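You operate a simulated robot arm through the tools that you are given. There is no shell and no other tool. Be economical: measure what you need, move in short steps, check, and stop when the job is done.

Carry out the task below with a simulated two-armed robot. There is one attempt and no reset: what you move stays moved.

JOB
Fetch the red crushed carton from the top of the packing bench and stand it on the middle of the drawer bench. Put the bottle that says "lemonade" from the top of the packing bench in the tray there and the bottle labelled "iced tea" on the padlock shelf. Any order will do. Set down upright: crushed carton, bottle.

The check looks at the end state, three seconds after you hand in, the way a careful person would. Anything else that was tipped, shoved, dropped, spilled or broken makes it a failure.

ROBOT AND FRAMES
Two 7-joint arms with three-finger grippers on one trunk, on a base that drives. Base frame: it is fixed to the floor where the robot stands at the start and does not move with it; the origin is under the middle of the robot, x ahead of it, y to its left, z up. Units: m, degrees, N and s.
The left shoulder is at the start at [0.07, 0.146, 1.288], the right one opposite. With the tool pointing down near the work surface each hand reaches from about 0.1 to 0.66 m from the robot's upright axis, wherever it stands, measured 20 degrees to its own side. Places, roughly: middle of the drawer bench [-1.7, -1.4, 0.8]; padlock shelf (17x29 cm) [-1.88, 1.32, 0.8]; tray (24x18x11 cm) [0.6, -0.6, 0.9]. Payload 2.2 kg a hand.
Tool frame (each hand has its own): the origin (TCP) lies between the finger pads and is the grasp point; the fingertips stand 0.028 m ahead of it; z points along the fingers, y is the line along which they close. The gripper opens to 0.102 m. The gripper's body begins 0.071 m behind the TCP.
Orientation is told as [roll, pitch, yaw] about the base's x, y, z axes, in that order, counted from this pose: with the fingers straight down and closing along the base's y, the tool's x points along the base's -x, its y along +y and its z along -z.

CONTROLS
- The arms move only by the tool move_arm. It takes "left_series", "right_series" or both (then of equal length, played together; a hand with none holds still); each is a list of rows, each a list of 7 numbers: the shift along the base's x, y, z in units of 100 mm (1.0 is 100 mm), then the turn, a rotation vector about the base's x, y, z in units of 120 degrees (1.0 is 120 degrees), then the closure in counts, from 0 (fully open) to 255 (shut). In form: [[dx, dy, dz, wx, wy, wz, fingers], ...]. A call has 1 to 8 rows; each row is the pose to reach, as a shift and turn from the pose commanded when the call began. A call with a number of a shift or a turn outside -1 to 1 is refused whole. Rows are played at 5 a second. More than 0.05 m and 8.6 degrees between two rows, or a gripper value outside its range, and nothing of the call is played. A pose out of reach is approached as far as the arm can. The call stops where the force on the tool passes 40 N (or 10 N more than at its start, if that is more) or the arm is blocked; 0.2 s more then pass. The fingers move at their own pace and stop on an object; they squeeze with about 33 N. The grip force told is the motor's: it shows also when the fingers shut on nothing. Time passes only in rows, and 0.2 s behind the last, so rows that repeat a pose let the fingers close. It gives the time, the measured TCP pose, the force on the tool (base axes), the opening and the grip force at its end, in the units of the frame above (readings bear some noise), with the torque about the TCP (base axes, N m) and any sound that the robot's microphone picked up.
- Cameras (640 x 400 px; columns grow to the right, rows downward): "scene" is now at [0.1217, -0.0541, 1.4915]; the picture's right is [-0.59, -0.81, 0.00], its down [-0.55, 0.40, -0.73] and it looks along [0.59, -0.43, -0.68] (base axes); focal length 256 px, centre (320, 200). "left" rides on the left gripper at [0.072, 0.038, -0.086] in its tool frame; the picture's right is [-0.46, 0.89, 0.00], its down [-0.60, -0.32, -0.73] and it looks along [-0.65, -0.34, 0.68] (tool axes); focal length 256 px, centre (320, 200). "right" rides on the right gripper at [0.069, 0.044, -0.086] in its tool frame; the picture's right is [-0.53, 0.85, 0.00], its down [-0.58, -0.36, -0.73] and it looks along [-0.62, -0.39, 0.68] (tool axes); focal length 256 px, centre (320, 200). There is no depth. A picture from a camera that has moved, and an enlarged one, comes with that camera's place and axes in the base frame and with its lens. The place of the scene camera against the robot may be out by one fixed shift of up to 0.025 m in any direction.
- snapshot(camera): a new picture of that camera. The clock stands still meanwhile.
- lift_body(by): slides the trunk up (or, below 0, down) by that many m; the arms and the scene camera ride with it, the base frame stays. It gives what a move gives, with no picture.
- drive_base(legs): drives the robot by 1 to 6 legs, each [ahead, left, turn to the left] in m, m and degrees, along the robot's own axes; the way and the turn of a leg run together, so that a leg with both is an arc; at most 1.5 m and 180 degrees a leg. The arms and the cameras ride along, it lands a little off, and it stops where it bumps. It gives what a move gives.
- head_to(pan, tilt): turns the head with the scene camera to pan (to the left, within 86 degrees either way) and tilt (down, from -29 to 69), counted from straight ahead of the robot. It gives what a move gives.
- enlarge(camera, box): a new picture of the part [left, top, right, bottom] of that camera's present view, enlarged. The clock stands still meanwhile.
- sign_off(): hands the job in; it is judged then, once.

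Go step by step. Nothing tells you exact positions but the pictures and the camera data: compare them with the known pose of the tool, close in by small moves and look again before you grip or let go. The budget is 165 turns and 122 pictures, counting those below and the enlarged ones. Unless the task says otherwise, let go and move clear before handing in, and close with one line.

The tools are called after "Request:" by a JSON object that holds its "method" and its "body". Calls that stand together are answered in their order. move_arm: Moves the arms, as the interface text tells. Its arguments: {"type":"object","properties":{"left_series":{"type":"array"},"right_series":{"type":"array"}},"required":[]} The other tools are called the same way: lift_body (by) slides the trunk up or down; drive_base (legs) drives the base; head_to (pan, tilt) turns the head that bears the scene camera; snapshot (camera) takes a picture; enlarge (camera, box) takes an enlarged picture of a part of a camera's view; sign_off () hands the job in.

At the start:

```text
t: 0.0
left_tcp_pos: [0.413, -0.0289, 1.2677]
left_tcp_rot: [0.1, 0.0, 0.0]
left_wrist_force: [0.1, 0.3, 0.7]
left_torque: [-0.01, 0.0, -0.01]
left_gripper_width: 0.102
left_gripper_force: 0.0
right_tcp_pos: [0.3064, -0.365, 1.21]
right_tcp_rot: [0.0, 0.1, 0.0]
right_wrist_force: [0.4, -0.1, 0.0]
right_torque: [0.0, 0.01, 0.03]
right_gripper_width: 0.1021
right_gripper_force: 0.2
trunk travel left (down, up): [-0.825, 0.115]
robot x, y, heading: [-0.0025, 0.0005, 0.2]
head pan, tilt: [-36.1, 42.8]
```

scene: 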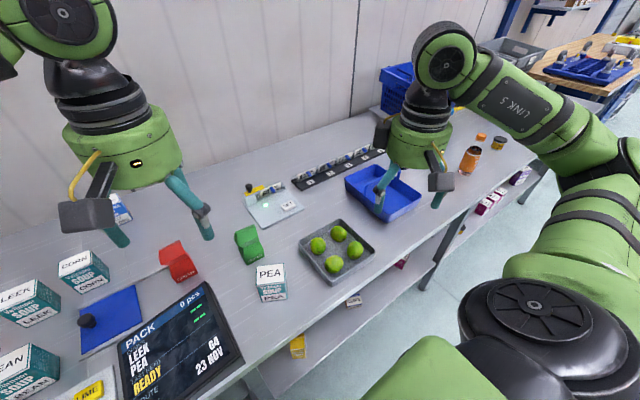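
right: 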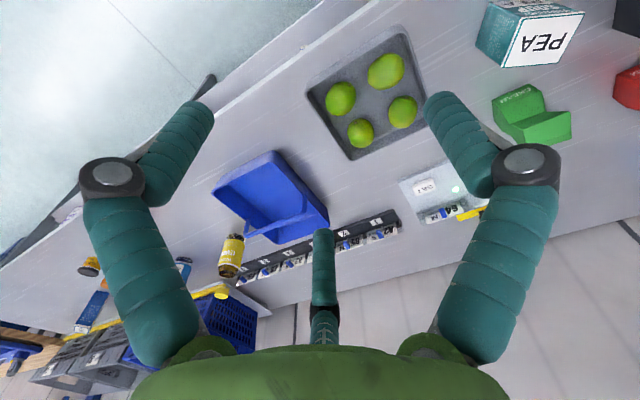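
left: 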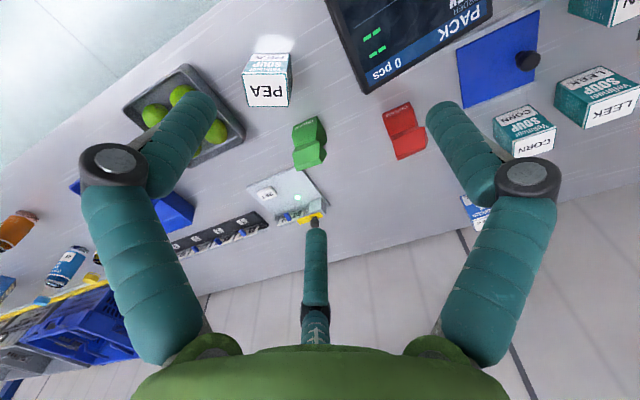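

I see the packing bench ahead with the red carton, a blue tray and a few bottles on the far right side. I'll turn the head to find and read the bottles.

Request:
{"method": "head_to", "body": {"pan": -60, "tilt": 38}}

Request:
{"method": "snapshot", "body": {"camera": "scene"}}

Request:
{"method": "enlarge", "body": {"camera": "right", "box": [0, 200, 320, 400]}}

Request:
{"method": "enlarge", "body": {"camera": "left", "box": [0, 180, 200, 305]}}

```text
t: 0.9
left_tcp_pos: [0.4134, -0.027, 1.2683]
left_tcp_rot: [0.0, 0.0, -0.1]
left_wrist_force: [-0.5, 0.2, 0.0]
left_torque: [-0.02, 0.03, -0.02]
left_gripper_width: 0.102
left_gripper_force: 0.1
right_tcp_pos: [0.3061, -0.366, 1.2104]
right_tcp_rot: [-0.1, -0.1, 0.0]
right_wrist_force: [0.3, -0.4, 0.3]
right_torque: [0.0, -0.06, -0.01]
right_gripper_width: 0.1019
right_gripper_force: 0.1
trunk travel left (down, up): [-0.825, 0.115]
robot x, y, heading: [0.0002, 0.0004, 0.0]
head pan, tilt: [-60.0, 38.0]
```

```text
118 pictures are left
camera scene: at [0.0978, -0.0798, 1.4985], right [-0.87, -0.5, 0.0], down [-0.31, 0.53, -0.79], along [0.39, -0.68, -0.62], focal length 256 px, centre (320, 200)
```

scene: 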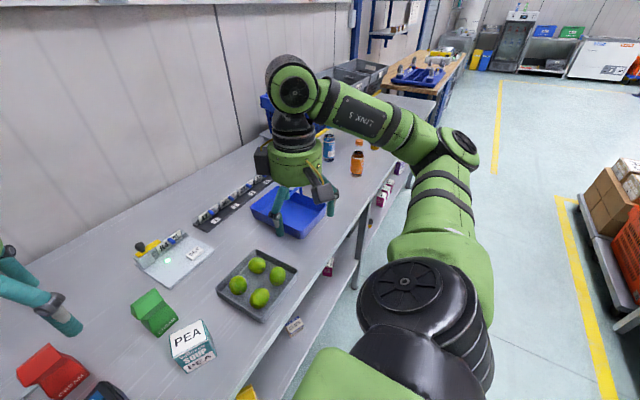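

```text
2.00 times, centred on (160, 300) of right
camera zoom: at [0.2375, -0.3219, 1.2963], right [0.53, 0.85, 0.0], down [0.58, -0.36, 0.73], along [0.62, -0.39, -0.68], focal length 512 px, centre (640, 0)
```

zoom: 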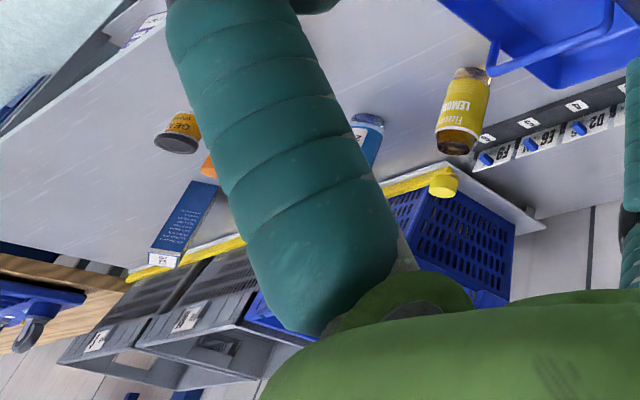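

```text
3.20 times, centred on (100, 242) of left
camera zoom: at [0.3404, 0.0096, 1.3545], right [0.46, 0.89, 0.0], down [0.6, -0.32, 0.73], along [0.65, -0.34, -0.68], focal length 819 px, centre (1024, 64)
```

zoom: 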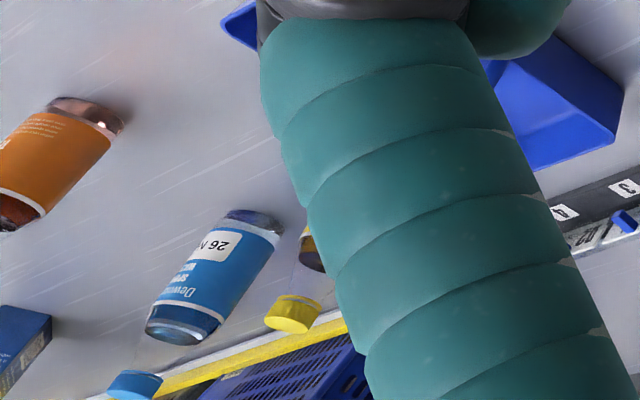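

The lemonade bottle (yellow label) stands behind the blue tray; I also see blue and orange bottles. Checking the other labels.

Request:
{"method": "enlarge", "body": {"camera": "scene", "box": [300, 110, 428, 190]}}

Request:
{"method": "enlarge", "body": {"camera": "left", "box": [0, 180, 128, 260]}}

Request:
{"method": "enlarge", "body": {"camera": "right", "box": [180, 200, 308, 280]}}

```text
5.00 times, centred on (364, 150) of scene
camera zoom: at [0.0978, -0.0798, 1.4985], right [-0.87, -0.5, 0.0], down [-0.31, 0.53, -0.79], along [0.39, -0.68, -0.62], focal length 1278 px, centre (100, 450)
```

zoom: 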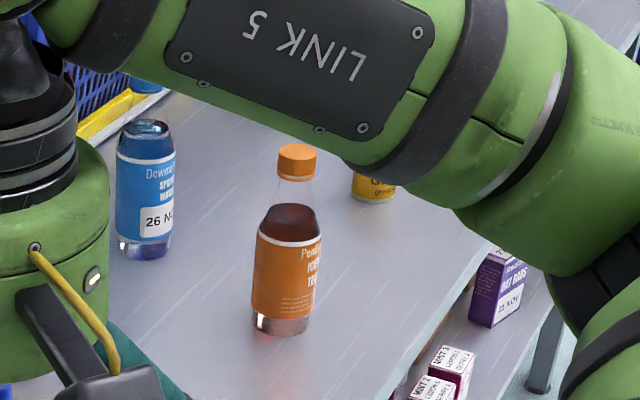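

```text
5.00 times, centred on (64, 220) of left
camera zoom: at [0.3404, 0.0096, 1.3545], right [0.46, 0.89, 0.0], down [0.6, -0.32, 0.73], along [0.65, -0.34, -0.68], focal length 1280 px, centre (1600, 100)
```

zoom: 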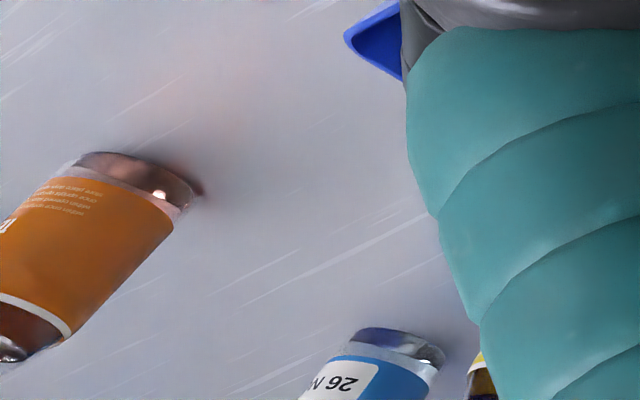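

```text
5.00 times, centred on (244, 240) of right
camera zoom: at [0.2375, -0.3219, 1.2963], right [0.53, 0.85, 0.0], down [0.58, -0.36, 0.73], along [0.62, -0.39, -0.68], focal length 1280 px, centre (700, 0)
```

zoom: 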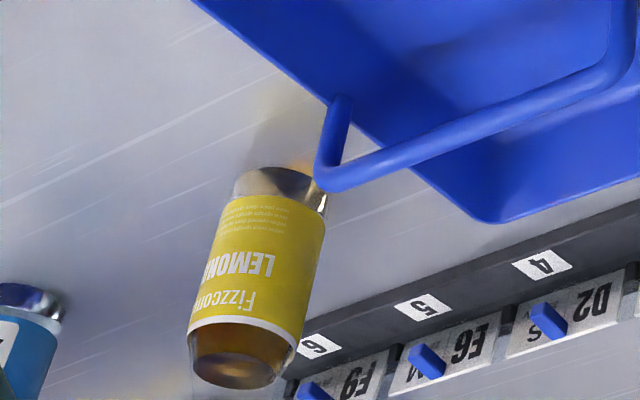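

The orange bottle reads "Peach Iced Tea", at about [0.47,-1.08]; lemonade about [0.65,-0.88], right of the blue tray. I look down ahead to see how far the robot base can move towards the bench.

Request:
{"method": "head_to", "body": {"pan": -20, "tilt": 69}}

Request:
{"method": "snapshot", "body": {"camera": "scene"}}

Request:
{"method": "head_to", "body": {"pan": -86, "tilt": 45}}

Request:
{"method": "snapshot", "body": {"camera": "scene"}}

```text
t: 1.9
left_tcp_pos: [0.4123, -0.0274, 1.2691]
left_tcp_rot: [-0.1, 0.0, 0.0]
left_wrist_force: [0.1, -0.7, -0.3]
left_torque: [0.0, 0.02, -0.02]
left_gripper_width: 0.102
left_gripper_force: 0.0
right_tcp_pos: [0.3068, -0.3657, 1.2103]
right_tcp_rot: [0.0, 0.0, 0.0]
right_wrist_force: [-0.2, 0.1, 0.5]
right_torque: [0.0, 0.0, -0.01]
right_gripper_width: 0.1021
right_gripper_force: 0.1
trunk travel left (down, up): [-0.825, 0.115]
robot x, y, heading: [-0.0006, 0.0014, -0.3]
head pan, tilt: [-20.0, 68.8]
```

```text
112 pictures are left
camera scene: at [0.1071, -0.0244, 1.4594], right [-0.34, -0.94, 0.0], down [-0.88, 0.32, -0.36], along [0.34, -0.12, -0.93], focal length 256 px, centre (320, 200)
```

scene: 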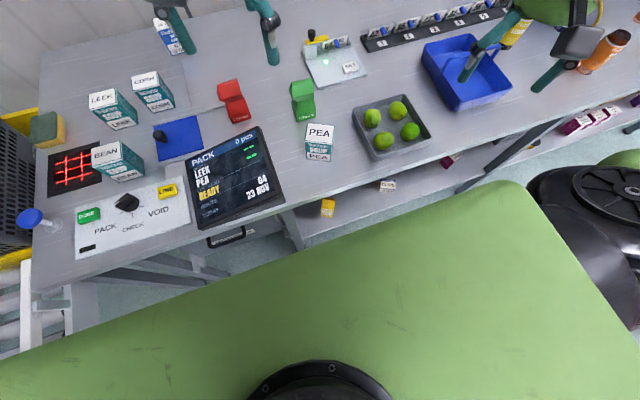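

```text
t: 3.3
left_tcp_pos: [0.4127, -0.0275, 1.2688]
left_tcp_rot: [0.0, 0.1, -0.1]
left_wrist_force: [0.0, 0.8, -0.1]
left_torque: [-0.01, 0.0, 0.02]
left_gripper_width: 0.1019
left_gripper_force: 0.1
right_tcp_pos: [0.3063, -0.3656, 1.2102]
right_tcp_rot: [0.0, 0.1, 0.0]
right_wrist_force: [0.1, -0.8, 0.0]
right_torque: [0.0, 0.0, 0.01]
right_gripper_width: 0.1021
right_gripper_force: 0.0
trunk travel left (down, up): [-0.825, 0.115]
robot x, y, heading: [-0.0002, -0.0015, 0.0]
head pan, tilt: [-85.9, 45.0]
```

```text
111 pictures are left
camera scene: at [0.0605, -0.0862, 1.4882], right [-1.0, -0.07, 0.0], down [-0.05, 0.71, -0.71], along [0.05, -0.71, -0.71], focal length 256 px, centre (320, 200)
```

scene: 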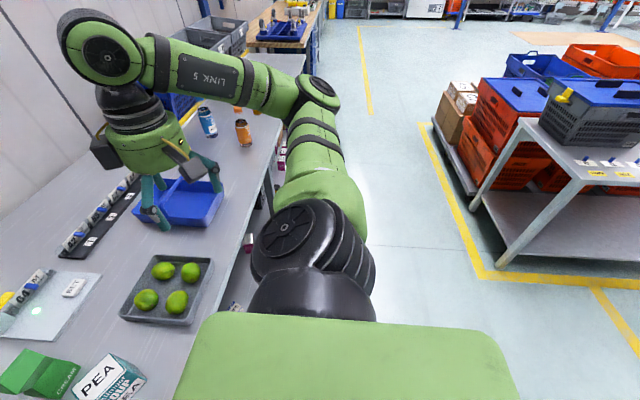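

Floor to the right is clear and the bench's near edge runs at about x=0.32. I drive right along the bench to work on the lemonade first.

Request:
{"method": "drive_base", "body": {"legs": [[0, -0.7, 0]]}}

Request:
{"method": "head_to", "body": {"pan": -20, "tilt": 55}}

Request:
{"method": "snapshot", "body": {"camera": "scene"}}

Request:
{"method": "snapshot", "body": {"camera": "right"}}

```text
t: 7.2
left_tcp_pos: [0.4114, -0.7286, 1.2679]
left_tcp_rot: [-0.1, 0.0, -0.2]
left_wrist_force: [-0.1, 0.4, -0.2]
left_torque: [-0.02, -0.01, 0.0]
left_gripper_width: 0.1019
left_gripper_force: 0.0
right_tcp_pos: [0.3033, -1.0655, 1.2108]
right_tcp_rot: [-0.1, 0.0, -0.2]
right_wrist_force: [0.1, 0.0, -0.5]
right_torque: [-0.02, 0.0, 0.02]
right_gripper_width: 0.102
right_gripper_force: 0.0
trunk travel left (down, up): [-0.825, 0.115]
robot x, y, heading: [-0.0006, -0.6998, -0.0]
head pan, tilt: [-85.9, 45.0]
```

```text
t: 8.5
left_tcp_pos: [0.4117, -0.7293, 1.2679]
left_tcp_rot: [0.0, 0.0, -0.2]
left_wrist_force: [0.0, 0.0, -0.2]
left_torque: [0.01, 0.01, 0.04]
left_gripper_width: 0.1021
left_gripper_force: 0.1
right_tcp_pos: [0.3033, -1.0669, 1.2113]
right_tcp_rot: [0.0, 0.0, -0.2]
right_wrist_force: [0.1, 0.6, -0.1]
right_torque: [0.01, -0.02, 0.03]
right_gripper_width: 0.1023
right_gripper_force: 0.0
trunk travel left (down, up): [-0.825, 0.115]
robot x, y, heading: [-0.0017, -0.6977, -0.3]
head pan, tilt: [-20.0, 55.0]
```

```text
110 pictures are left
camera scene: at [0.121, -0.7304, 1.4748], right [-0.35, -0.94, 0.0], down [-0.77, 0.28, -0.57], along [0.54, -0.2, -0.82], focal length 256 px, centre (320, 200)
```

scene: 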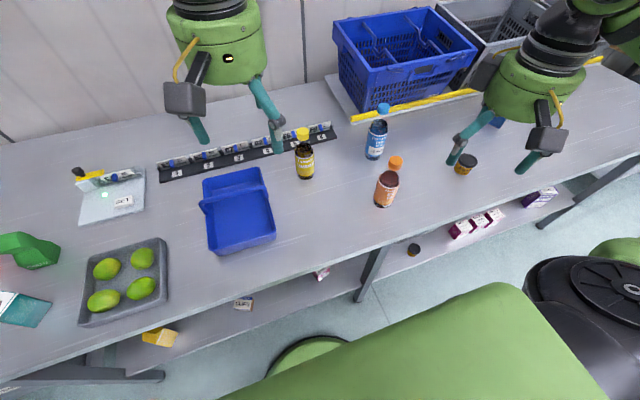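

```text
109 pictures are left
camera right: at [0.2351, -1.023, 1.2963], right [0.54, 0.84, 0.0], down [0.57, -0.37, 0.73], along [0.62, -0.39, -0.68], focal length 256 px, centre (320, 200)
```

right: 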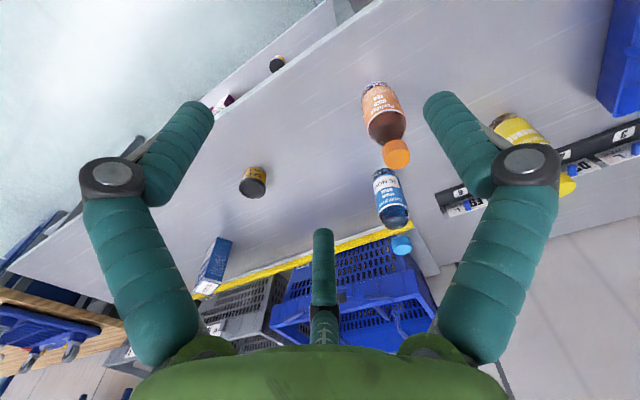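

The base's front shows at about x=0.28 with bench legs/shelf beyond 0.34, so a small 0.05 m advance is safe. I move ahead, bring the right hand above the lemonade and the left hand aside.

Request:
{"method": "drive_base", "body": {"legs": [[0.05, 0, 0]]}}

Request:
{"method": "move_arm", "body": {"left_series": [[0, 0.4, 0, 0, 0, 0, 0], [0, 0.8, 0, 0, 0, 0, 0], [0, 1, 0, 0, 0, 0, 0]], "right_series": [[0.3, 0.2, 0, 0, 0, 0, 0], [0.6, 0.5, 0, 0, 0, 0, 0], [1, 0.8, 0, 0, 0, 0, 0]]}}

Request:
{"method": "move_arm", "body": {"left_series": [[0, 0.3, 0, 0, 0, 0, 0], [0, 0.6, 0, 0, 0, 0, 0], [0, 0.6, 0, 0, 0, 0, 0]], "right_series": [[0.3, 0.2, 0, 0, 0, 0, 0], [0.6, 0.5, 0, 0, 0, 0, 0], [0.9, 0.8, 0, 0, 0, 0, 0]]}}

Request:
{"method": "snapshot", "body": {"camera": "right"}}

Request:
{"method": "snapshot", "body": {"camera": "scene"}}

```text
t: 9.5
left_tcp_pos: [0.4527, -0.7291, 1.2721]
left_tcp_rot: [-0.1, -0.5, -0.2]
left_wrist_force: [-1.0, 0.4, 0.7]
left_torque: [-0.03, -0.1, 0.0]
left_gripper_width: 0.1018
left_gripper_force: 0.0
right_tcp_pos: [0.3454, -1.0675, 1.2127]
right_tcp_rot: [0.0, -0.6, -0.2]
right_wrist_force: [-0.6, 0.2, 1.3]
right_torque: [0.0, -0.1, 0.03]
right_gripper_width: 0.1021
right_gripper_force: 0.1
trunk travel left (down, up): [-0.825, 0.115]
robot x, y, heading: [0.0478, -0.705, -0.1]
head pan, tilt: [-20.0, 55.0]
```

```text
t: 10.3
left_tcp_pos: [0.4633, -0.6283, 1.2674]
left_tcp_rot: [-0.1, 0.1, -0.2]
left_wrist_force: [0.8, -0.4, -0.4]
left_torque: [0.02, 0.08, -0.02]
left_gripper_width: 0.102
left_gripper_force: 0.0
right_tcp_pos: [0.4563, -0.9853, 1.2098]
right_tcp_rot: [-0.1, 0.0, -0.2]
right_wrist_force: [0.3, -0.1, -0.6]
right_torque: [-0.01, 0.03, 0.01]
right_gripper_width: 0.102
right_gripper_force: 0.0
trunk travel left (down, up): [-0.825, 0.115]
robot x, y, heading: [0.05, -0.7013, -0.1]
head pan, tilt: [-20.0, 55.0]
```

```text
t: 11.1
left_tcp_pos: [0.4603, -0.5697, 1.267]
left_tcp_rot: [0.0, 0.0, -0.4]
left_wrist_force: [0.1, 0.5, -0.3]
left_torque: [0.03, 0.02, 0.0]
left_gripper_width: 0.102
left_gripper_force: 0.2
right_tcp_pos: [0.5438, -0.9073, 1.2101]
right_tcp_rot: [-0.2, -0.1, -0.3]
right_wrist_force: [-0.5, -0.5, 0.3]
right_torque: [0.0, 0.07, 0.01]
right_gripper_width: 0.1021
right_gripper_force: 0.0
trunk travel left (down, up): [-0.825, 0.115]
robot x, y, heading: [0.049, -0.7005, -0.2]
head pan, tilt: [-20.0, 55.0]
```

```text
108 pictures are left
camera right: at [0.4754, -0.8634, 1.2963], right [0.54, 0.84, 0.0], down [0.57, -0.37, 0.73], along [0.62, -0.39, -0.68], focal length 256 px, centre (320, 200)
```

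right: 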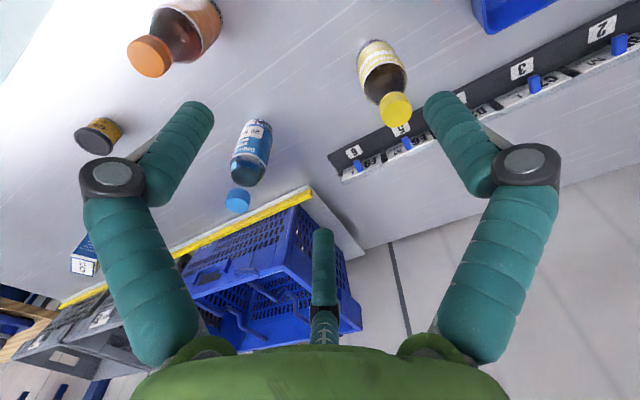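

```text
107 pictures are left
camera scene: at [0.1721, -0.7305, 1.4747], right [-0.35, -0.94, 0.0], down [-0.77, 0.28, -0.57], along [0.54, -0.2, -0.82], focal length 256 px, centre (320, 200)
```

scene: 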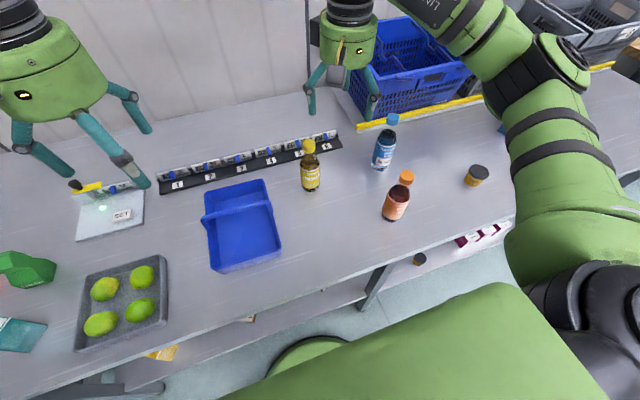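

Triangulation: lemonade at about [0.648,-0.866], bench top z≈0.84, cap centre z≈1.007. I move above it and look again.

Request:
{"method": "move_arm", "body": {"right_series": [[0.4, 0.2, -0.1, 0, 0, 0, 0], [0.8, 0.41, -0.4, 0, 0, 0, 0], [1.0, 0.41, -0.8, 0, 0, 0, 0], [1.0, 0.41, -1.0, 0, 0, 0, 0], [1.0, 0.41, -1.0, 0, 0, 0, 0]]}}

Request:
{"method": "snapshot", "body": {"camera": "right"}}

Request:
{"method": "enlarge", "body": {"camera": "scene", "box": [260, 70, 388, 150]}}

```text
refused: row 2 steps farther than a row can; nothing moved
```

```text
106 pictures are left
camera right: at [0.4754, -0.8634, 1.2963], right [0.54, 0.84, 0.0], down [0.57, -0.37, 0.73], along [0.62, -0.39, -0.68], focal length 256 px, centre (320, 200)
```

right: 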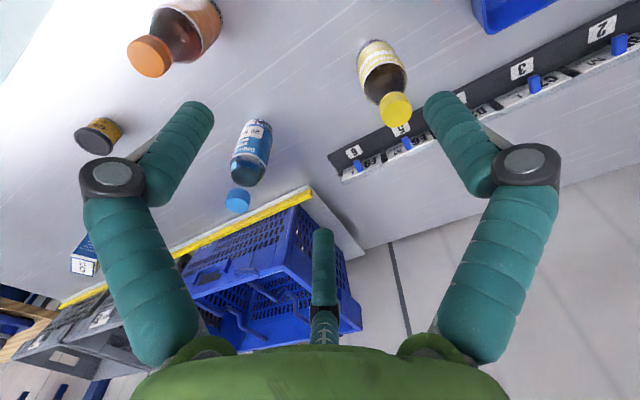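

```text
5.00 times, centred on (324, 110) of scene
camera zoom: at [0.1721, -0.7305, 1.4747], right [-0.35, -0.94, 0.0], down [-0.77, 0.28, -0.57], along [0.54, -0.2, -0.82], focal length 1278 px, centre (300, 650)
```

zoom: 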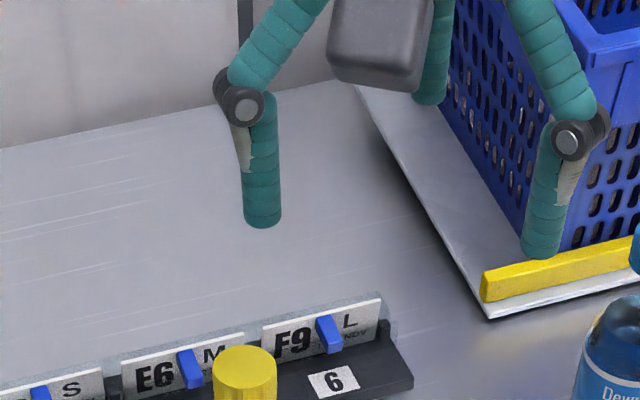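

Step too large; redoing with finer rows.

Request:
{"method": "move_arm", "body": {"right_series": [[0.35, 0.15, -0.1, 0, 0, 0, 0], [0.7, 0.3, -0.3, 0, 0, 0, 0], [1.0, 0.41, -0.6, 0, 0, 0, 0], [1.0, 0.41, -1.0, 0, 0, 0, 0], [1.0, 0.41, -1.0, 0, 0, 0, 0]]}}

Request:
{"method": "snapshot", "body": {"camera": "right"}}

Request:
{"method": "enlarge", "body": {"camera": "scene", "box": [230, 90, 390, 190]}}

```text
t: 12.3
left_tcp_pos: [0.461, -0.5699, 1.2671]
left_tcp_rot: [0.0, 0.1, -0.1]
left_wrist_force: [-0.3, -0.1, 0.4]
left_torque: [0.0, 0.01, 0.0]
left_gripper_width: 0.1023
left_gripper_force: 0.1
right_tcp_pos: [0.6444, -0.8655, 1.1096]
right_tcp_rot: [0.0, -0.1, -0.2]
right_wrist_force: [-0.1, -0.1, -0.5]
right_torque: [-0.01, 0.0, -0.02]
right_gripper_width: 0.1021
right_gripper_force: 0.2
trunk travel left (down, up): [-0.825, 0.115]
robot x, y, heading: [0.0481, -0.6987, -0.3]
head pan, tilt: [-20.0, 55.0]
```

```text
104 pictures are left
camera right: at [0.5754, -0.8215, 1.1962], right [0.54, 0.84, 0.0], down [0.57, -0.37, 0.73], along [0.62, -0.39, -0.68], focal length 256 px, centre (320, 200)
```

right: 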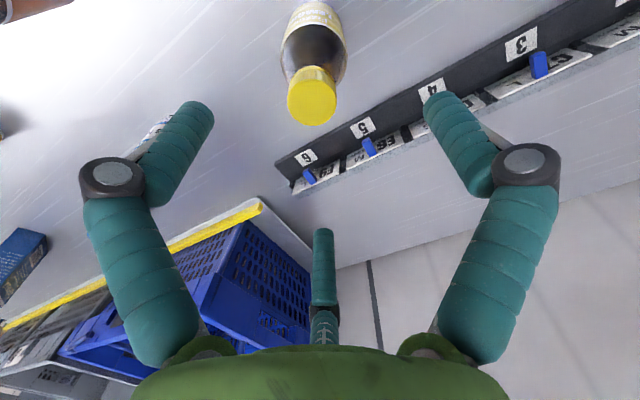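

```text
4.00 times, centred on (310, 140) of scene
camera zoom: at [0.1705, -0.7304, 1.4748], right [-0.35, -0.94, 0.0], down [-0.77, 0.28, -0.57], along [0.54, -0.2, -0.82], focal length 1022 px, centre (360, 440)
```

zoom: 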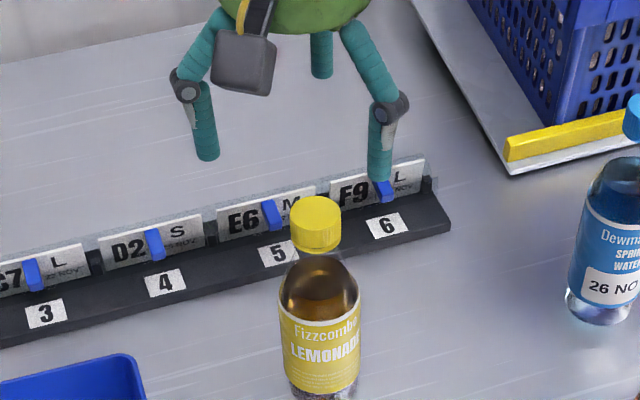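

The wrist picture seems to show three teal fingers rather than two, so before gripping I'll shut the hand in free air above the cap to see how the fingers really close.

Request:
{"method": "move_arm", "body": {"right_series": [[0, 0, 0.3, 0, 0, 0, 255], [0, 0, 0.3, 0, 0, 0, 255], [0, 0, 0.3, 0, 0, 0, 255], [0, 0, 0.3, 0, 0, 0, 255]]}}

Request:
{"method": "snapshot", "body": {"camera": "right"}}

Request:
{"method": "enlarge", "body": {"camera": "scene", "box": [230, 60, 390, 160]}}

```text
t: 13.3
left_tcp_pos: [0.4591, -0.5693, 1.2678]
left_tcp_rot: [0.0, 0.1, -0.2]
left_wrist_force: [0.5, -0.6, 0.3]
left_torque: [0.0, -0.01, 0.0]
left_gripper_width: 0.1021
left_gripper_force: 0.0
right_tcp_pos: [0.6425, -0.8653, 1.1406]
right_tcp_rot: [-0.1, -0.1, -0.2]
right_wrist_force: [0.4, -0.6, 0.2]
right_torque: [0.0, 0.02, -0.02]
right_gripper_width: 0.002
right_gripper_force: 31.2
trunk travel left (down, up): [-0.825, 0.115]
robot x, y, heading: [0.0446, -0.6991, -0.4]
head pan, tilt: [-20.0, 55.0]
```

```text
102 pictures are left
camera right: at [0.5746, -0.8215, 1.2268], right [0.54, 0.84, 0.0], down [0.57, -0.37, 0.73], along [0.62, -0.39, -0.68], focal length 256 px, centre (320, 200)
```

right: 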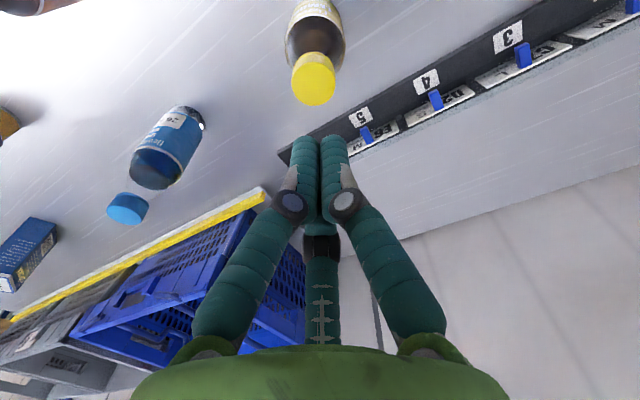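

```text
4.00 times, centred on (310, 110) of scene
camera zoom: at [0.1704, -0.7303, 1.4749], right [-0.35, -0.94, 0.0], down [-0.77, 0.28, -0.57], along [0.54, -0.2, -0.82], focal length 1022 px, centre (360, 560)
```

zoom: 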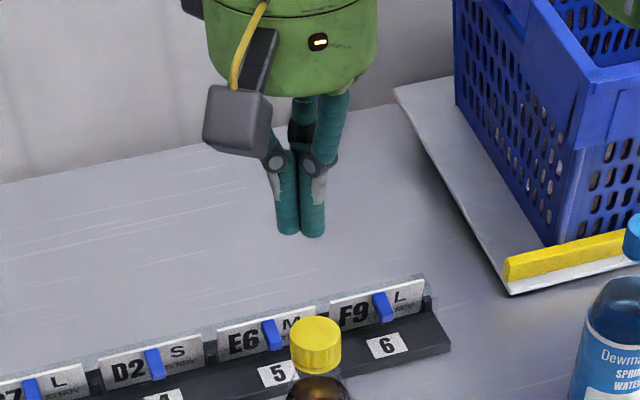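

The hand has three fingers that close concentrically on the TCP, which suits bottles. Alignment over the cap is good to a few mm; I open, descend and grip the cap/neck.

Request:
{"method": "move_arm", "body": {"right_series": [[0, -0.02, 0, 0, 0, 0, 0], [0, -0.02, 0, 0, 0, 0, 0], [0, -0.02, 0, 0, 0, 0, 0], [0, -0.02, -0.4, 0, 0, 0, 0], [0, -0.02, -0.8, 0, 0, 0, 0], [0, -0.02, -1.0, 0, 0, 0, 0]]}}

Request:
{"method": "move_arm", "body": {"right_series": [[0, 0, -0.2, 0, 0, 0, 0], [0, 0, -0.4, 0, 0, 0, 0], [0, 0, -0.4, 0, 0, 0, 0]]}}

Request:
{"method": "snapshot", "body": {"camera": "right"}}

Request:
{"method": "enlarge", "body": {"camera": "scene", "box": [230, 80, 390, 180]}}

```text
t: 14.7
left_tcp_pos: [0.4604, -0.5693, 1.2673]
left_tcp_rot: [0.0, 0.0, -0.2]
left_wrist_force: [-0.1, 0.7, 0.2]
left_torque: [-0.02, -0.01, 0.0]
left_gripper_width: 0.1023
left_gripper_force: 0.1
right_tcp_pos: [0.643, -0.868, 1.0403]
right_tcp_rot: [0.0, -0.1, -0.3]
right_wrist_force: [-0.2, -0.3, -0.3]
right_torque: [-0.02, 0.03, 0.0]
right_gripper_width: 0.1018
right_gripper_force: 0.1
trunk travel left (down, up): [-0.825, 0.115]
robot x, y, heading: [0.0475, -0.7026, -0.3]
head pan, tilt: [-20.0, 55.0]
```

```text
t: 15.5
left_tcp_pos: [0.4597, -0.5694, 1.2664]
left_tcp_rot: [0.0, 0.0, -0.2]
left_wrist_force: [-0.1, 0.5, 0.3]
left_torque: [0.01, 0.01, 0.03]
left_gripper_width: 0.1018
left_gripper_force: 0.0
right_tcp_pos: [0.6416, -0.8672, 0.9996]
right_tcp_rot: [-0.1, -0.1, -0.1]
right_wrist_force: [-0.6, 0.4, 0.1]
right_torque: [-0.02, 0.0, 0.01]
right_gripper_width: 0.1022
right_gripper_force: 0.1
trunk travel left (down, up): [-0.825, 0.115]
robot x, y, heading: [0.0482, -0.7, -0.2]
head pan, tilt: [-20.0, 55.0]
```

```text
100 pictures are left
camera right: at [0.5743, -0.8238, 1.0858], right [0.54, 0.84, 0.0], down [0.57, -0.37, 0.73], along [0.62, -0.39, -0.68], focal length 256 px, centre (320, 200)
```

right: 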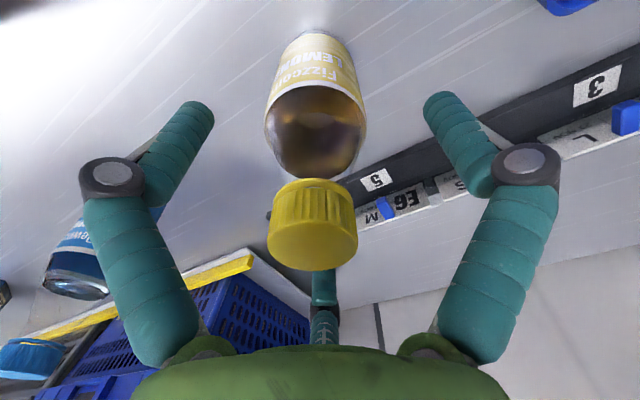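

```text
4.00 times, centred on (310, 130) of scene
camera zoom: at [0.1703, -0.7303, 1.4749], right [-0.35, -0.94, 0.0], down [-0.77, 0.28, -0.57], along [0.54, -0.2, -0.82], focal length 1022 px, centre (360, 480)
```

zoom: 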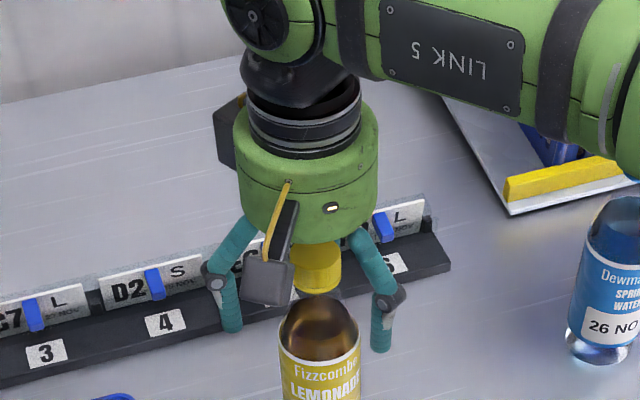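

The cap spans about z 1.018–1.037, centred between the fingers. I raise 1.5 cm so the pads meet the cap, then close.

Request:
{"method": "move_arm", "body": {"right_series": [[0, 0, 0.15, 0, 0, 0, 0], [0, 0, 0.15, 0, 0, 0, 255], [0, 0, 0.15, 0, 0, 0, 255], [0, 0, 0.15, 0, 0, 0, 255], [0, 0, 0.15, 0, 0, 0, 255]]}}

Request:
{"method": "snapshot", "body": {"camera": "right"}}

```text
t: 16.7
left_tcp_pos: [0.4564, -0.5705, 1.2688]
left_tcp_rot: [-0.2, -0.2, -0.3]
left_wrist_force: [0.3, -0.4, -0.4]
left_torque: [0.0, 0.02, 0.03]
left_gripper_width: 0.102
left_gripper_force: 0.1
right_tcp_pos: [0.6429, -0.8668, 1.019]
right_tcp_rot: [0.0, -0.4, -0.1]
right_wrist_force: [2.1, 0.2, 19.6]
right_torque: [0.11, -0.74, 0.07]
right_gripper_width: 0.0347
right_gripper_force: 32.8
trunk travel left (down, up): [-0.825, 0.115]
robot x, y, heading: [0.0492, -0.7001, -0.2]
head pan, tilt: [-20.0, 55.0]
```

```text
98 pictures are left
camera right: at [0.5728, -0.8231, 1.1041], right [0.54, 0.84, 0.0], down [0.57, -0.37, 0.74], along [0.62, -0.39, -0.68], focal length 256 px, centre (320, 200)
```

right: 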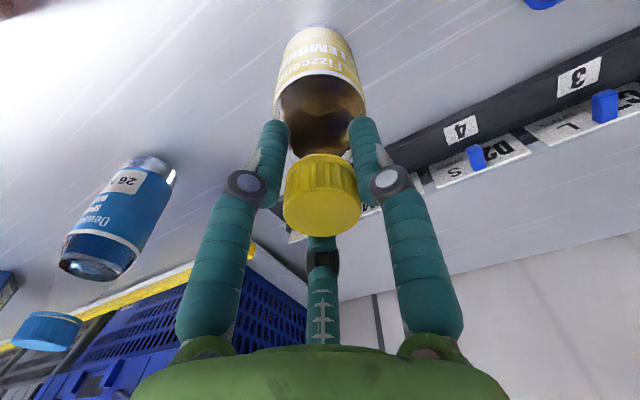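

Gripped at 34.7 mm, with some upward push (probably the tips on the shoulder). I lift a little and check.

Request:
{"method": "move_arm", "body": {"right_series": [[0, 0, 0.1, 0, 0, 0, 255], [0, 0, 0.3, 0, 0, 0, 255], [0, 0, 0.3, 0, 0, 0, 255]]}}

Request:
{"method": "snapshot", "body": {"camera": "right"}}

Request:
{"method": "snapshot", "body": {"camera": "scene"}}

```text
t: 17.5
left_tcp_pos: [0.4599, -0.5709, 1.2673]
left_tcp_rot: [0.0, 0.0, -0.2]
left_wrist_force: [-0.9, -0.2, -0.1]
left_torque: [0.02, -0.02, 0.0]
left_gripper_width: 0.1019
left_gripper_force: 0.1
right_tcp_pos: [0.6429, -0.8678, 1.0446]
right_tcp_rot: [-0.1, 0.2, -0.2]
right_wrist_force: [-0.5, 0.4, -5.3]
right_torque: [-0.05, 0.0, 0.0]
right_gripper_width: 0.0343
right_gripper_force: 33.3
trunk travel left (down, up): [-0.825, 0.115]
robot x, y, heading: [0.0494, -0.699, -0.0]
head pan, tilt: [-20.0, 55.0]
```

```text
97 pictures are left
camera right: at [0.5738, -0.824, 1.1306], right [0.54, 0.84, 0.0], down [0.58, -0.37, 0.73], along [0.62, -0.39, -0.68], focal length 256 px, centre (320, 200)
```

right: 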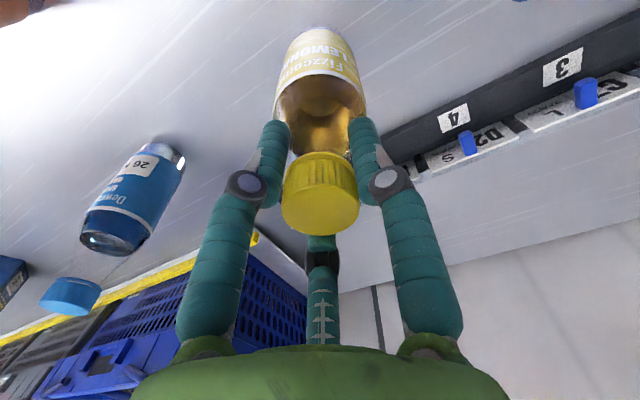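

```text
96 pictures are left
camera scene: at [0.1708, -0.7303, 1.4747], right [-0.35, -0.94, 0.0], down [-0.77, 0.28, -0.57], along [0.54, -0.2, -0.82], focal length 256 px, centre (320, 200)
```

scene: 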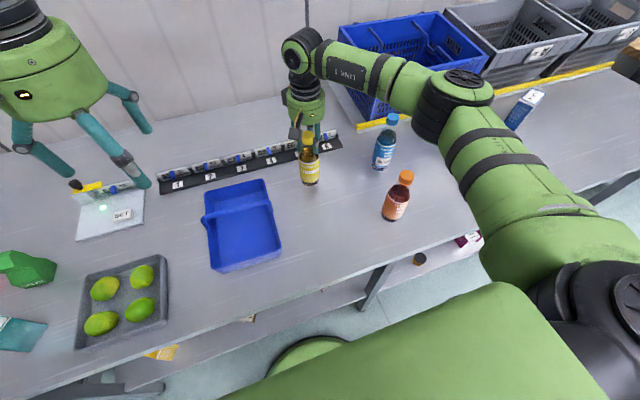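

The bottle is up, hanging straight (5.3 N). Now I inspect the tray and its handle closely.

Request:
{"method": "enlarge", "body": {"camera": "scene", "box": [160, 160, 320, 280]}}

Request:
{"method": "snapshot", "body": {"camera": "left"}}

```text
3.33 times, centred on (240, 220) of scene
camera zoom: at [0.1708, -0.7303, 1.4747], right [-0.35, -0.94, 0.0], down [-0.77, 0.28, -0.57], along [0.54, -0.2, -0.82], focal length 852 px, centre (587, 133)
```

zoom: 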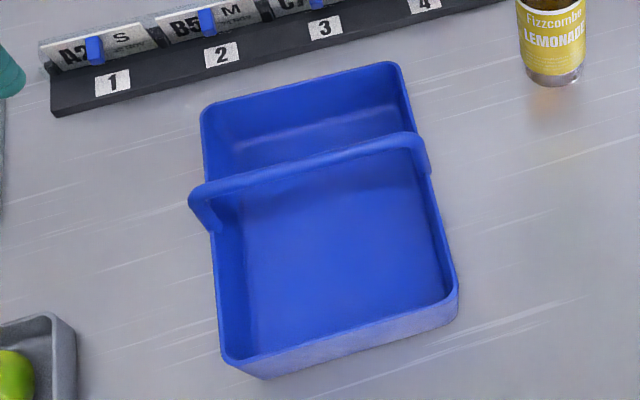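

```text
94 pictures are left
camera left: at [0.3881, -0.532, 1.3537], right [0.47, 0.88, 0.0], down [0.6, -0.32, 0.73], along [0.65, -0.34, -0.68], focal length 256 px, centre (320, 200)
```

left: 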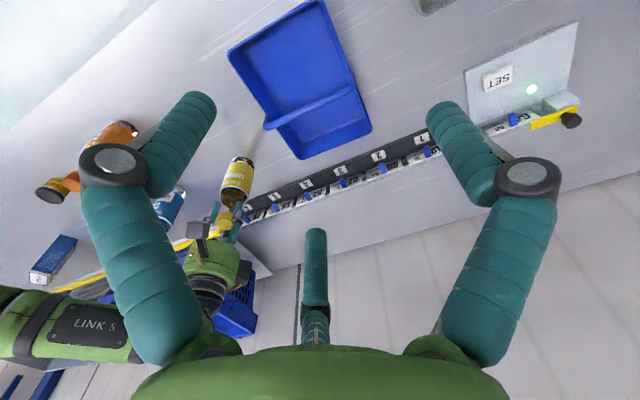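

The tray's rim spans about x 0.46–0.70, y −0.74–−0.57 with a carry bar across the middle; I'll set the bottle in the near half around [0.518,-0.653]. Left hand moves aside, right hand lifts and moves over.

Request:
{"method": "move_arm", "body": {"left_series": [[0, 0.4, 0, 0, 0, 0, 0], [0, 0.8, 0, 0, 0, 0, 0], [0, 1, 0, 0, 0, 0, 0], [0, 1, 0, 0, 0, 0, 0]], "right_series": [[0, 0, 0.3, 0, 0, 0, 255], [0, 0, 0.6, 0, 0, 0, 255], [-0.2, 0.1, 0.9, 0, 0, 0, 255], [-0.4, 0.3, 1.0, 0, 0, 0, 255]]}}

Request:
{"method": "move_arm", "body": {"left_series": [[-0.2, 0.3, 0, 0, 0, 0, 0], [-0.4, 0.6, 0, 0, 0, 0, 0], [-0.5, 0.9, 0, 0, 0, 0, 0], [-0.5, 0.9, 0, 0, 0, 0, 0]], "right_series": [[-0.2, 0.3, 0, 0, 0, 0, 255], [-0.4, 0.6, 0, 0, 0, 0, 255], [-0.6, 0.8, 0, 0, 0, 0, 255], [-0.85, 1.0, 0, 0, 0, 0, 255]]}}

Request:
{"method": "move_arm", "body": {"right_series": [[0, 0.3, 0, 0, 0, 0, 255], [0, 0.6, 0, 0, 0, 0, 255], [0, 0.84, 0, 0, 0, 0, 255], [0, 0.84, 0, 0, 0, 0, 255]]}}

Request:
{"method": "head_to", "body": {"pan": 5, "tilt": 55}}

Request:
{"method": "snapshot", "body": {"camera": "scene"}}

Request:
{"method": "snapshot", "body": {"camera": "right"}}

```text
t: 18.5
left_tcp_pos: [0.4593, -0.4697, 1.2673]
left_tcp_rot: [-0.1, 0.0, -0.2]
left_wrist_force: [-0.9, -0.4, -0.6]
left_torque: [-0.01, -0.01, 0.05]
left_gripper_width: 0.1019
left_gripper_force: 0.0
right_tcp_pos: [0.6017, -0.8378, 1.1459]
right_tcp_rot: [0.0, -0.1, -0.2]
right_wrist_force: [-0.3, 0.0, -5.0]
right_torque: [-0.02, -0.01, 0.0]
right_gripper_width: 0.0343
right_gripper_force: 33.2
trunk travel left (down, up): [-0.825, 0.115]
robot x, y, heading: [0.0487, -0.7003, -0.0]
head pan, tilt: [-20.0, 55.0]
```

```text
t: 19.5
left_tcp_pos: [0.4102, -0.3782, 1.2677]
left_tcp_rot: [-0.1, 0.0, -0.2]
left_wrist_force: [-0.3, -0.1, -0.1]
left_torque: [0.01, 0.03, 0.01]
left_gripper_width: 0.1017
left_gripper_force: 0.0
right_tcp_pos: [0.5179, -0.7371, 1.1447]
right_tcp_rot: [0.0, -0.1, -0.3]
right_wrist_force: [-0.5, -0.1, -3.9]
right_torque: [0.0, -0.05, -0.01]
right_gripper_width: 0.0341
right_gripper_force: 32.7
trunk travel left (down, up): [-0.825, 0.115]
robot x, y, heading: [0.048, -0.6976, -0.3]
head pan, tilt: [-20.0, 55.0]
```

```text
t: 20.5
left_tcp_pos: [0.4112, -0.3803, 1.268]
left_tcp_rot: [0.0, 0.0, -0.2]
left_wrist_force: [-0.3, -0.4, 0.3]
left_torque: [0.01, -0.01, 0.03]
left_gripper_width: 0.102
left_gripper_force: 0.1
right_tcp_pos: [0.5192, -0.6544, 1.1453]
right_tcp_rot: [-0.1, 0.0, -0.2]
right_wrist_force: [0.6, -1.0, -4.4]
right_torque: [-0.01, -0.02, 0.0]
right_gripper_width: 0.034
right_gripper_force: 33.3
trunk travel left (down, up): [-0.825, 0.115]
robot x, y, heading: [0.0479, -0.6992, -0.5]
head pan, tilt: [-20.0, 55.0]
```

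```text
t: 21.4
left_tcp_pos: [0.4119, -0.3788, 1.2674]
left_tcp_rot: [0.0, 0.0, -0.1]
left_wrist_force: [0.0, -1.0, -0.2]
left_torque: [0.01, 0.01, 0.0]
left_gripper_width: 0.102
left_gripper_force: 0.1
right_tcp_pos: [0.5173, -0.6545, 1.1448]
right_tcp_rot: [0.0, -0.1, -0.3]
right_wrist_force: [0.8, -0.2, -5.2]
right_torque: [-0.03, -0.01, 0.01]
right_gripper_width: 0.0341
right_gripper_force: 32.9
trunk travel left (down, up): [-0.825, 0.115]
robot x, y, heading: [0.0494, -0.6968, 0.0]
head pan, tilt: [5.0, 55.0]
```

```text
93 pictures are left
camera scene: at [0.1754, -0.6994, 1.4748], right [0.08, -1.0, 0.0], down [-0.82, -0.07, -0.57], along [0.57, 0.05, -0.82], focal length 256 px, centre (320, 200)
```

scene: 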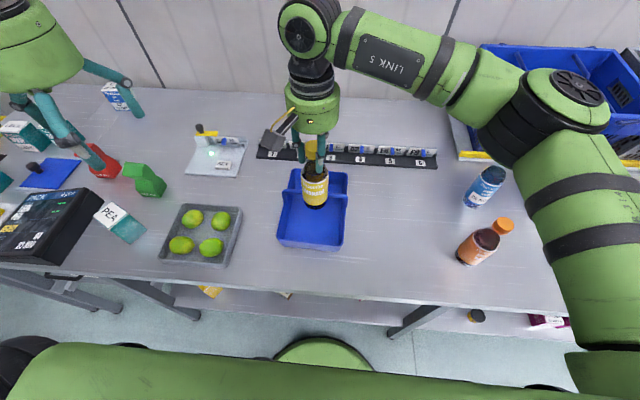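

```text
92 pictures are left
camera right: at [0.4499, -0.6101, 1.2308], right [0.54, 0.84, 0.0], down [0.58, -0.37, 0.73], along [0.62, -0.39, -0.68], focal length 256 px, centre (320, 200)
```

right: 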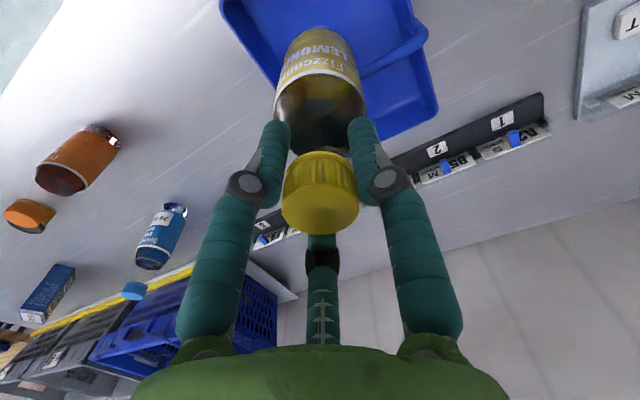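

Bottle is over the tray's near half; the projection confirms the landing spot. Lowering.

Request:
{"method": "move_arm", "body": {"right_series": [[0, 0, -0.3, 0, 0, 0, 255], [0, 0, -0.6, 0, 0, 0, 255], [0, 0, -0.85, 0, 0, 0, 255], [0, 0, -1.0, 0, 0, 0, 255], [0, 0, -1.0, 0, 0, 0, 255]]}}

Request:
{"method": "snapshot", "body": {"camera": "right"}}

Request:
{"method": "enlarge", "body": {"camera": "scene", "box": [240, 140, 400, 260]}}

```text
t: 22.6
left_tcp_pos: [0.4114, -0.3796, 1.2678]
left_tcp_rot: [0.1, -0.1, -0.2]
left_wrist_force: [0.2, 0.0, -0.2]
left_torque: [0.0, 0.0, 0.02]
left_gripper_width: 0.1021
left_gripper_force: 0.0
right_tcp_pos: [0.5192, -0.6534, 1.0453]
right_tcp_rot: [0.0, 0.0, -0.2]
right_wrist_force: [-0.7, 0.9, -4.9]
right_torque: [0.02, -0.02, 0.0]
right_gripper_width: 0.0337
right_gripper_force: 32.8
trunk travel left (down, up): [-0.825, 0.115]
robot x, y, heading: [0.049, -0.6999, -0.3]
head pan, tilt: [5.0, 55.0]
```

```text
91 pictures are left
camera right: at [0.4502, -0.6102, 1.1309], right [0.54, 0.84, 0.0], down [0.57, -0.37, 0.73], along [0.62, -0.39, -0.68], focal length 256 px, centre (320, 200)
```

right: 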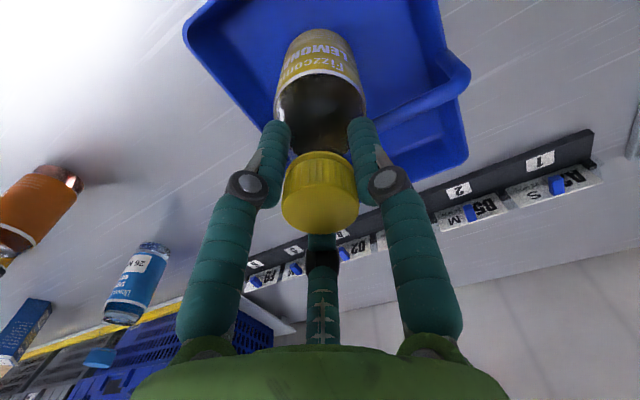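

```text
3.33 times, centred on (320, 200) of scene
camera zoom: at [0.1755, -0.6994, 1.4748], right [0.08, -1.0, 0.0], down [-0.82, -0.07, -0.57], along [0.57, 0.05, -0.82], focal length 852 px, centre (320, 200)
```

zoom: 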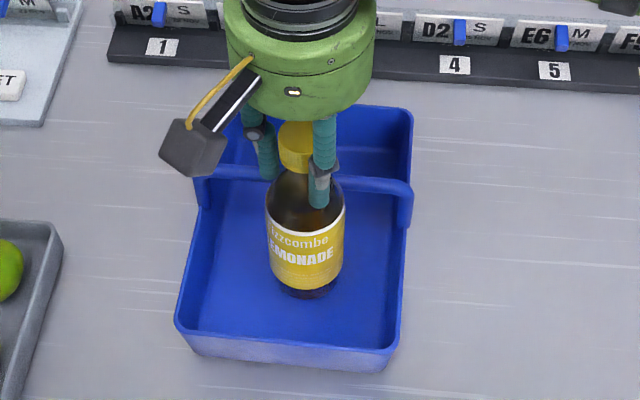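

Clear of the handle and walls. Lowering the last bit in small steps until contact.

Request:
{"method": "move_arm", "body": {"right_series": [[0, 0, -0.06, 0, 0, 0, 255], [0, 0, -0.12, 0, 0, 0, 255], [0, 0, -0.16, 0, 0, 0, 255], [0, 0, -0.18, 0, 0, 0, 255]]}}

```text
t: 23.6
left_tcp_pos: [0.4118, -0.3788, 1.2675]
left_tcp_rot: [0.1, 0.0, -0.2]
left_wrist_force: [-0.4, 0.0, -0.2]
left_torque: [0.01, 0.04, -0.01]
left_gripper_width: 0.1018
left_gripper_force: 0.0
right_tcp_pos: [0.5179, -0.6534, 1.0272]
right_tcp_rot: [0.0, 0.1, -0.2]
right_wrist_force: [0.1, 0.1, -4.5]
right_torque: [0.03, -0.02, 0.03]
right_gripper_width: 0.0339
right_gripper_force: 32.8
trunk travel left (down, up): [-0.825, 0.115]
robot x, y, heading: [0.0502, -0.7035, -0.2]
head pan, tilt: [5.0, 55.0]
```

Request:
{"method": "move_arm", "body": {"right_series": [[0, 0, -0.03, 0, 0, 0, 255], [0, 0, -0.06, 0, 0, 0, 255]]}}

```text
t: 24.1
left_tcp_pos: [0.4087, -0.3798, 1.2682]
left_tcp_rot: [0.0, -0.1, -0.2]
left_wrist_force: [0.3, 0.6, 0.0]
left_torque: [0.01, 0.01, 0.02]
left_gripper_width: 0.1018
left_gripper_force: 0.1
right_tcp_pos: [0.5175, -0.656, 1.0241]
right_tcp_rot: [0.0, -0.3, -0.2]
right_wrist_force: [0.3, -2.3, 8.4]
right_torque: [-0.25, -0.17, 0.02]
right_gripper_width: 0.0335
right_gripper_force: 32.9
trunk travel left (down, up): [-0.825, 0.115]
robot x, y, heading: [0.052, -0.7019, -0.0]
head pan, tilt: [5.0, 55.0]
```

The bottle touched the tray floor (force now upward). I release slowly and rise.

Request:
{"method": "move_arm", "body": {"right_series": [[0, 0, 0, 0, 0, 0, 200], [0, 0, 0.02, 0, 0, 0, 140], [0, 0, 0.02, 0, 0, 0, 60], [0, 0, 0.02, 0, 0, 0, 0], [0, 0, 0.02, 0, 0, 0, 0]]}}

Request:
{"method": "move_arm", "body": {"right_series": [[0, 0, 0.3, 0, 0, 0, 0], [0, 0, 0.7, 0, 0, 0, 0], [0, 0, 1.0, 0, 0, 0, 0], [0, 0, 1.0, 0, 0, 0, 0]]}}

Request:
{"method": "snapshot", "body": {"camera": "scene"}}

Request:
{"method": "snapshot", "body": {"camera": "right"}}

```text
t: 25.4
left_tcp_pos: [0.4103, -0.3792, 1.2668]
left_tcp_rot: [0.1, 0.1, -0.2]
left_wrist_force: [-0.3, 0.1, 0.2]
left_torque: [-0.03, 0.0, 0.01]
left_gripper_width: 0.1019
left_gripper_force: 0.0
right_tcp_pos: [0.5192, -0.6534, 1.0228]
right_tcp_rot: [0.0, 0.0, -0.2]
right_wrist_force: [0.9, 0.2, 1.1]
right_torque: [0.03, 0.04, 0.01]
right_gripper_width: 0.102
right_gripper_force: 0.0
trunk travel left (down, up): [-0.825, 0.115]
robot x, y, heading: [0.0506, -0.7016, -0.2]
head pan, tilt: [5.0, 55.0]
```

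```text
t: 26.4
left_tcp_pos: [0.4112, -0.3794, 1.2674]
left_tcp_rot: [-0.1, -0.1, -0.2]
left_wrist_force: [-1.0, 0.7, -0.4]
left_torque: [-0.01, -0.03, -0.02]
left_gripper_width: 0.1021
left_gripper_force: 0.0
right_tcp_pos: [0.5172, -0.6537, 1.1238]
right_tcp_rot: [0.1, 0.1, -0.2]
right_wrist_force: [0.2, -1.3, 0.2]
right_torque: [-0.02, 0.02, 0.01]
right_gripper_width: 0.1021
right_gripper_force: 0.1
trunk travel left (down, up): [-0.825, 0.115]
robot x, y, heading: [0.0481, -0.7006, -0.0]
head pan, tilt: [5.0, 55.0]
```

```text
89 pictures are left
camera scene: at [0.1751, -0.6995, 1.4748], right [0.08, -1.0, 0.0], down [-0.82, -0.07, -0.57], along [0.57, 0.05, -0.82], focal length 256 px, centre (320, 200)
```

scene: 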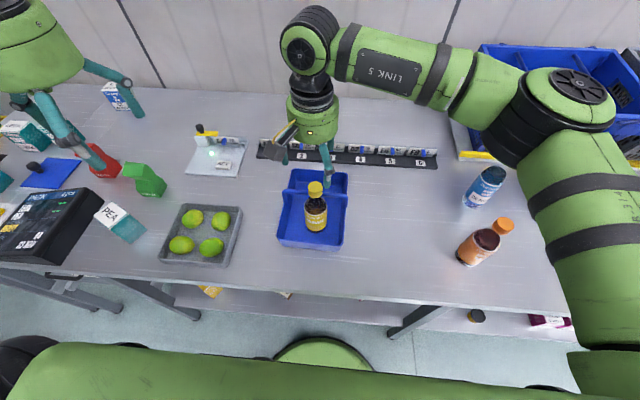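

```text
88 pictures are left
camera right: at [0.4494, -0.6096, 1.21], right [0.54, 0.84, 0.0], down [0.58, -0.37, 0.73], along [0.62, -0.39, -0.68], focal length 256 px, centre (320, 200)
```

right: 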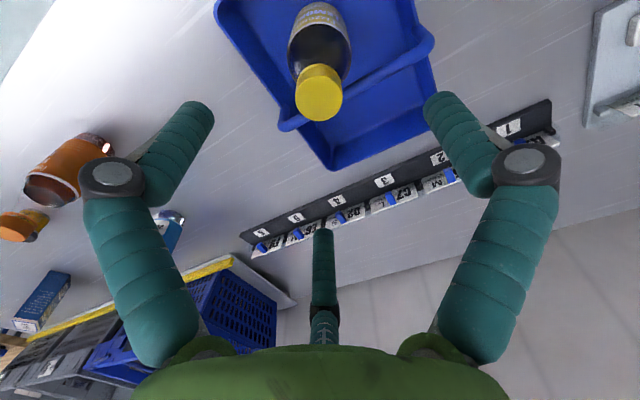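

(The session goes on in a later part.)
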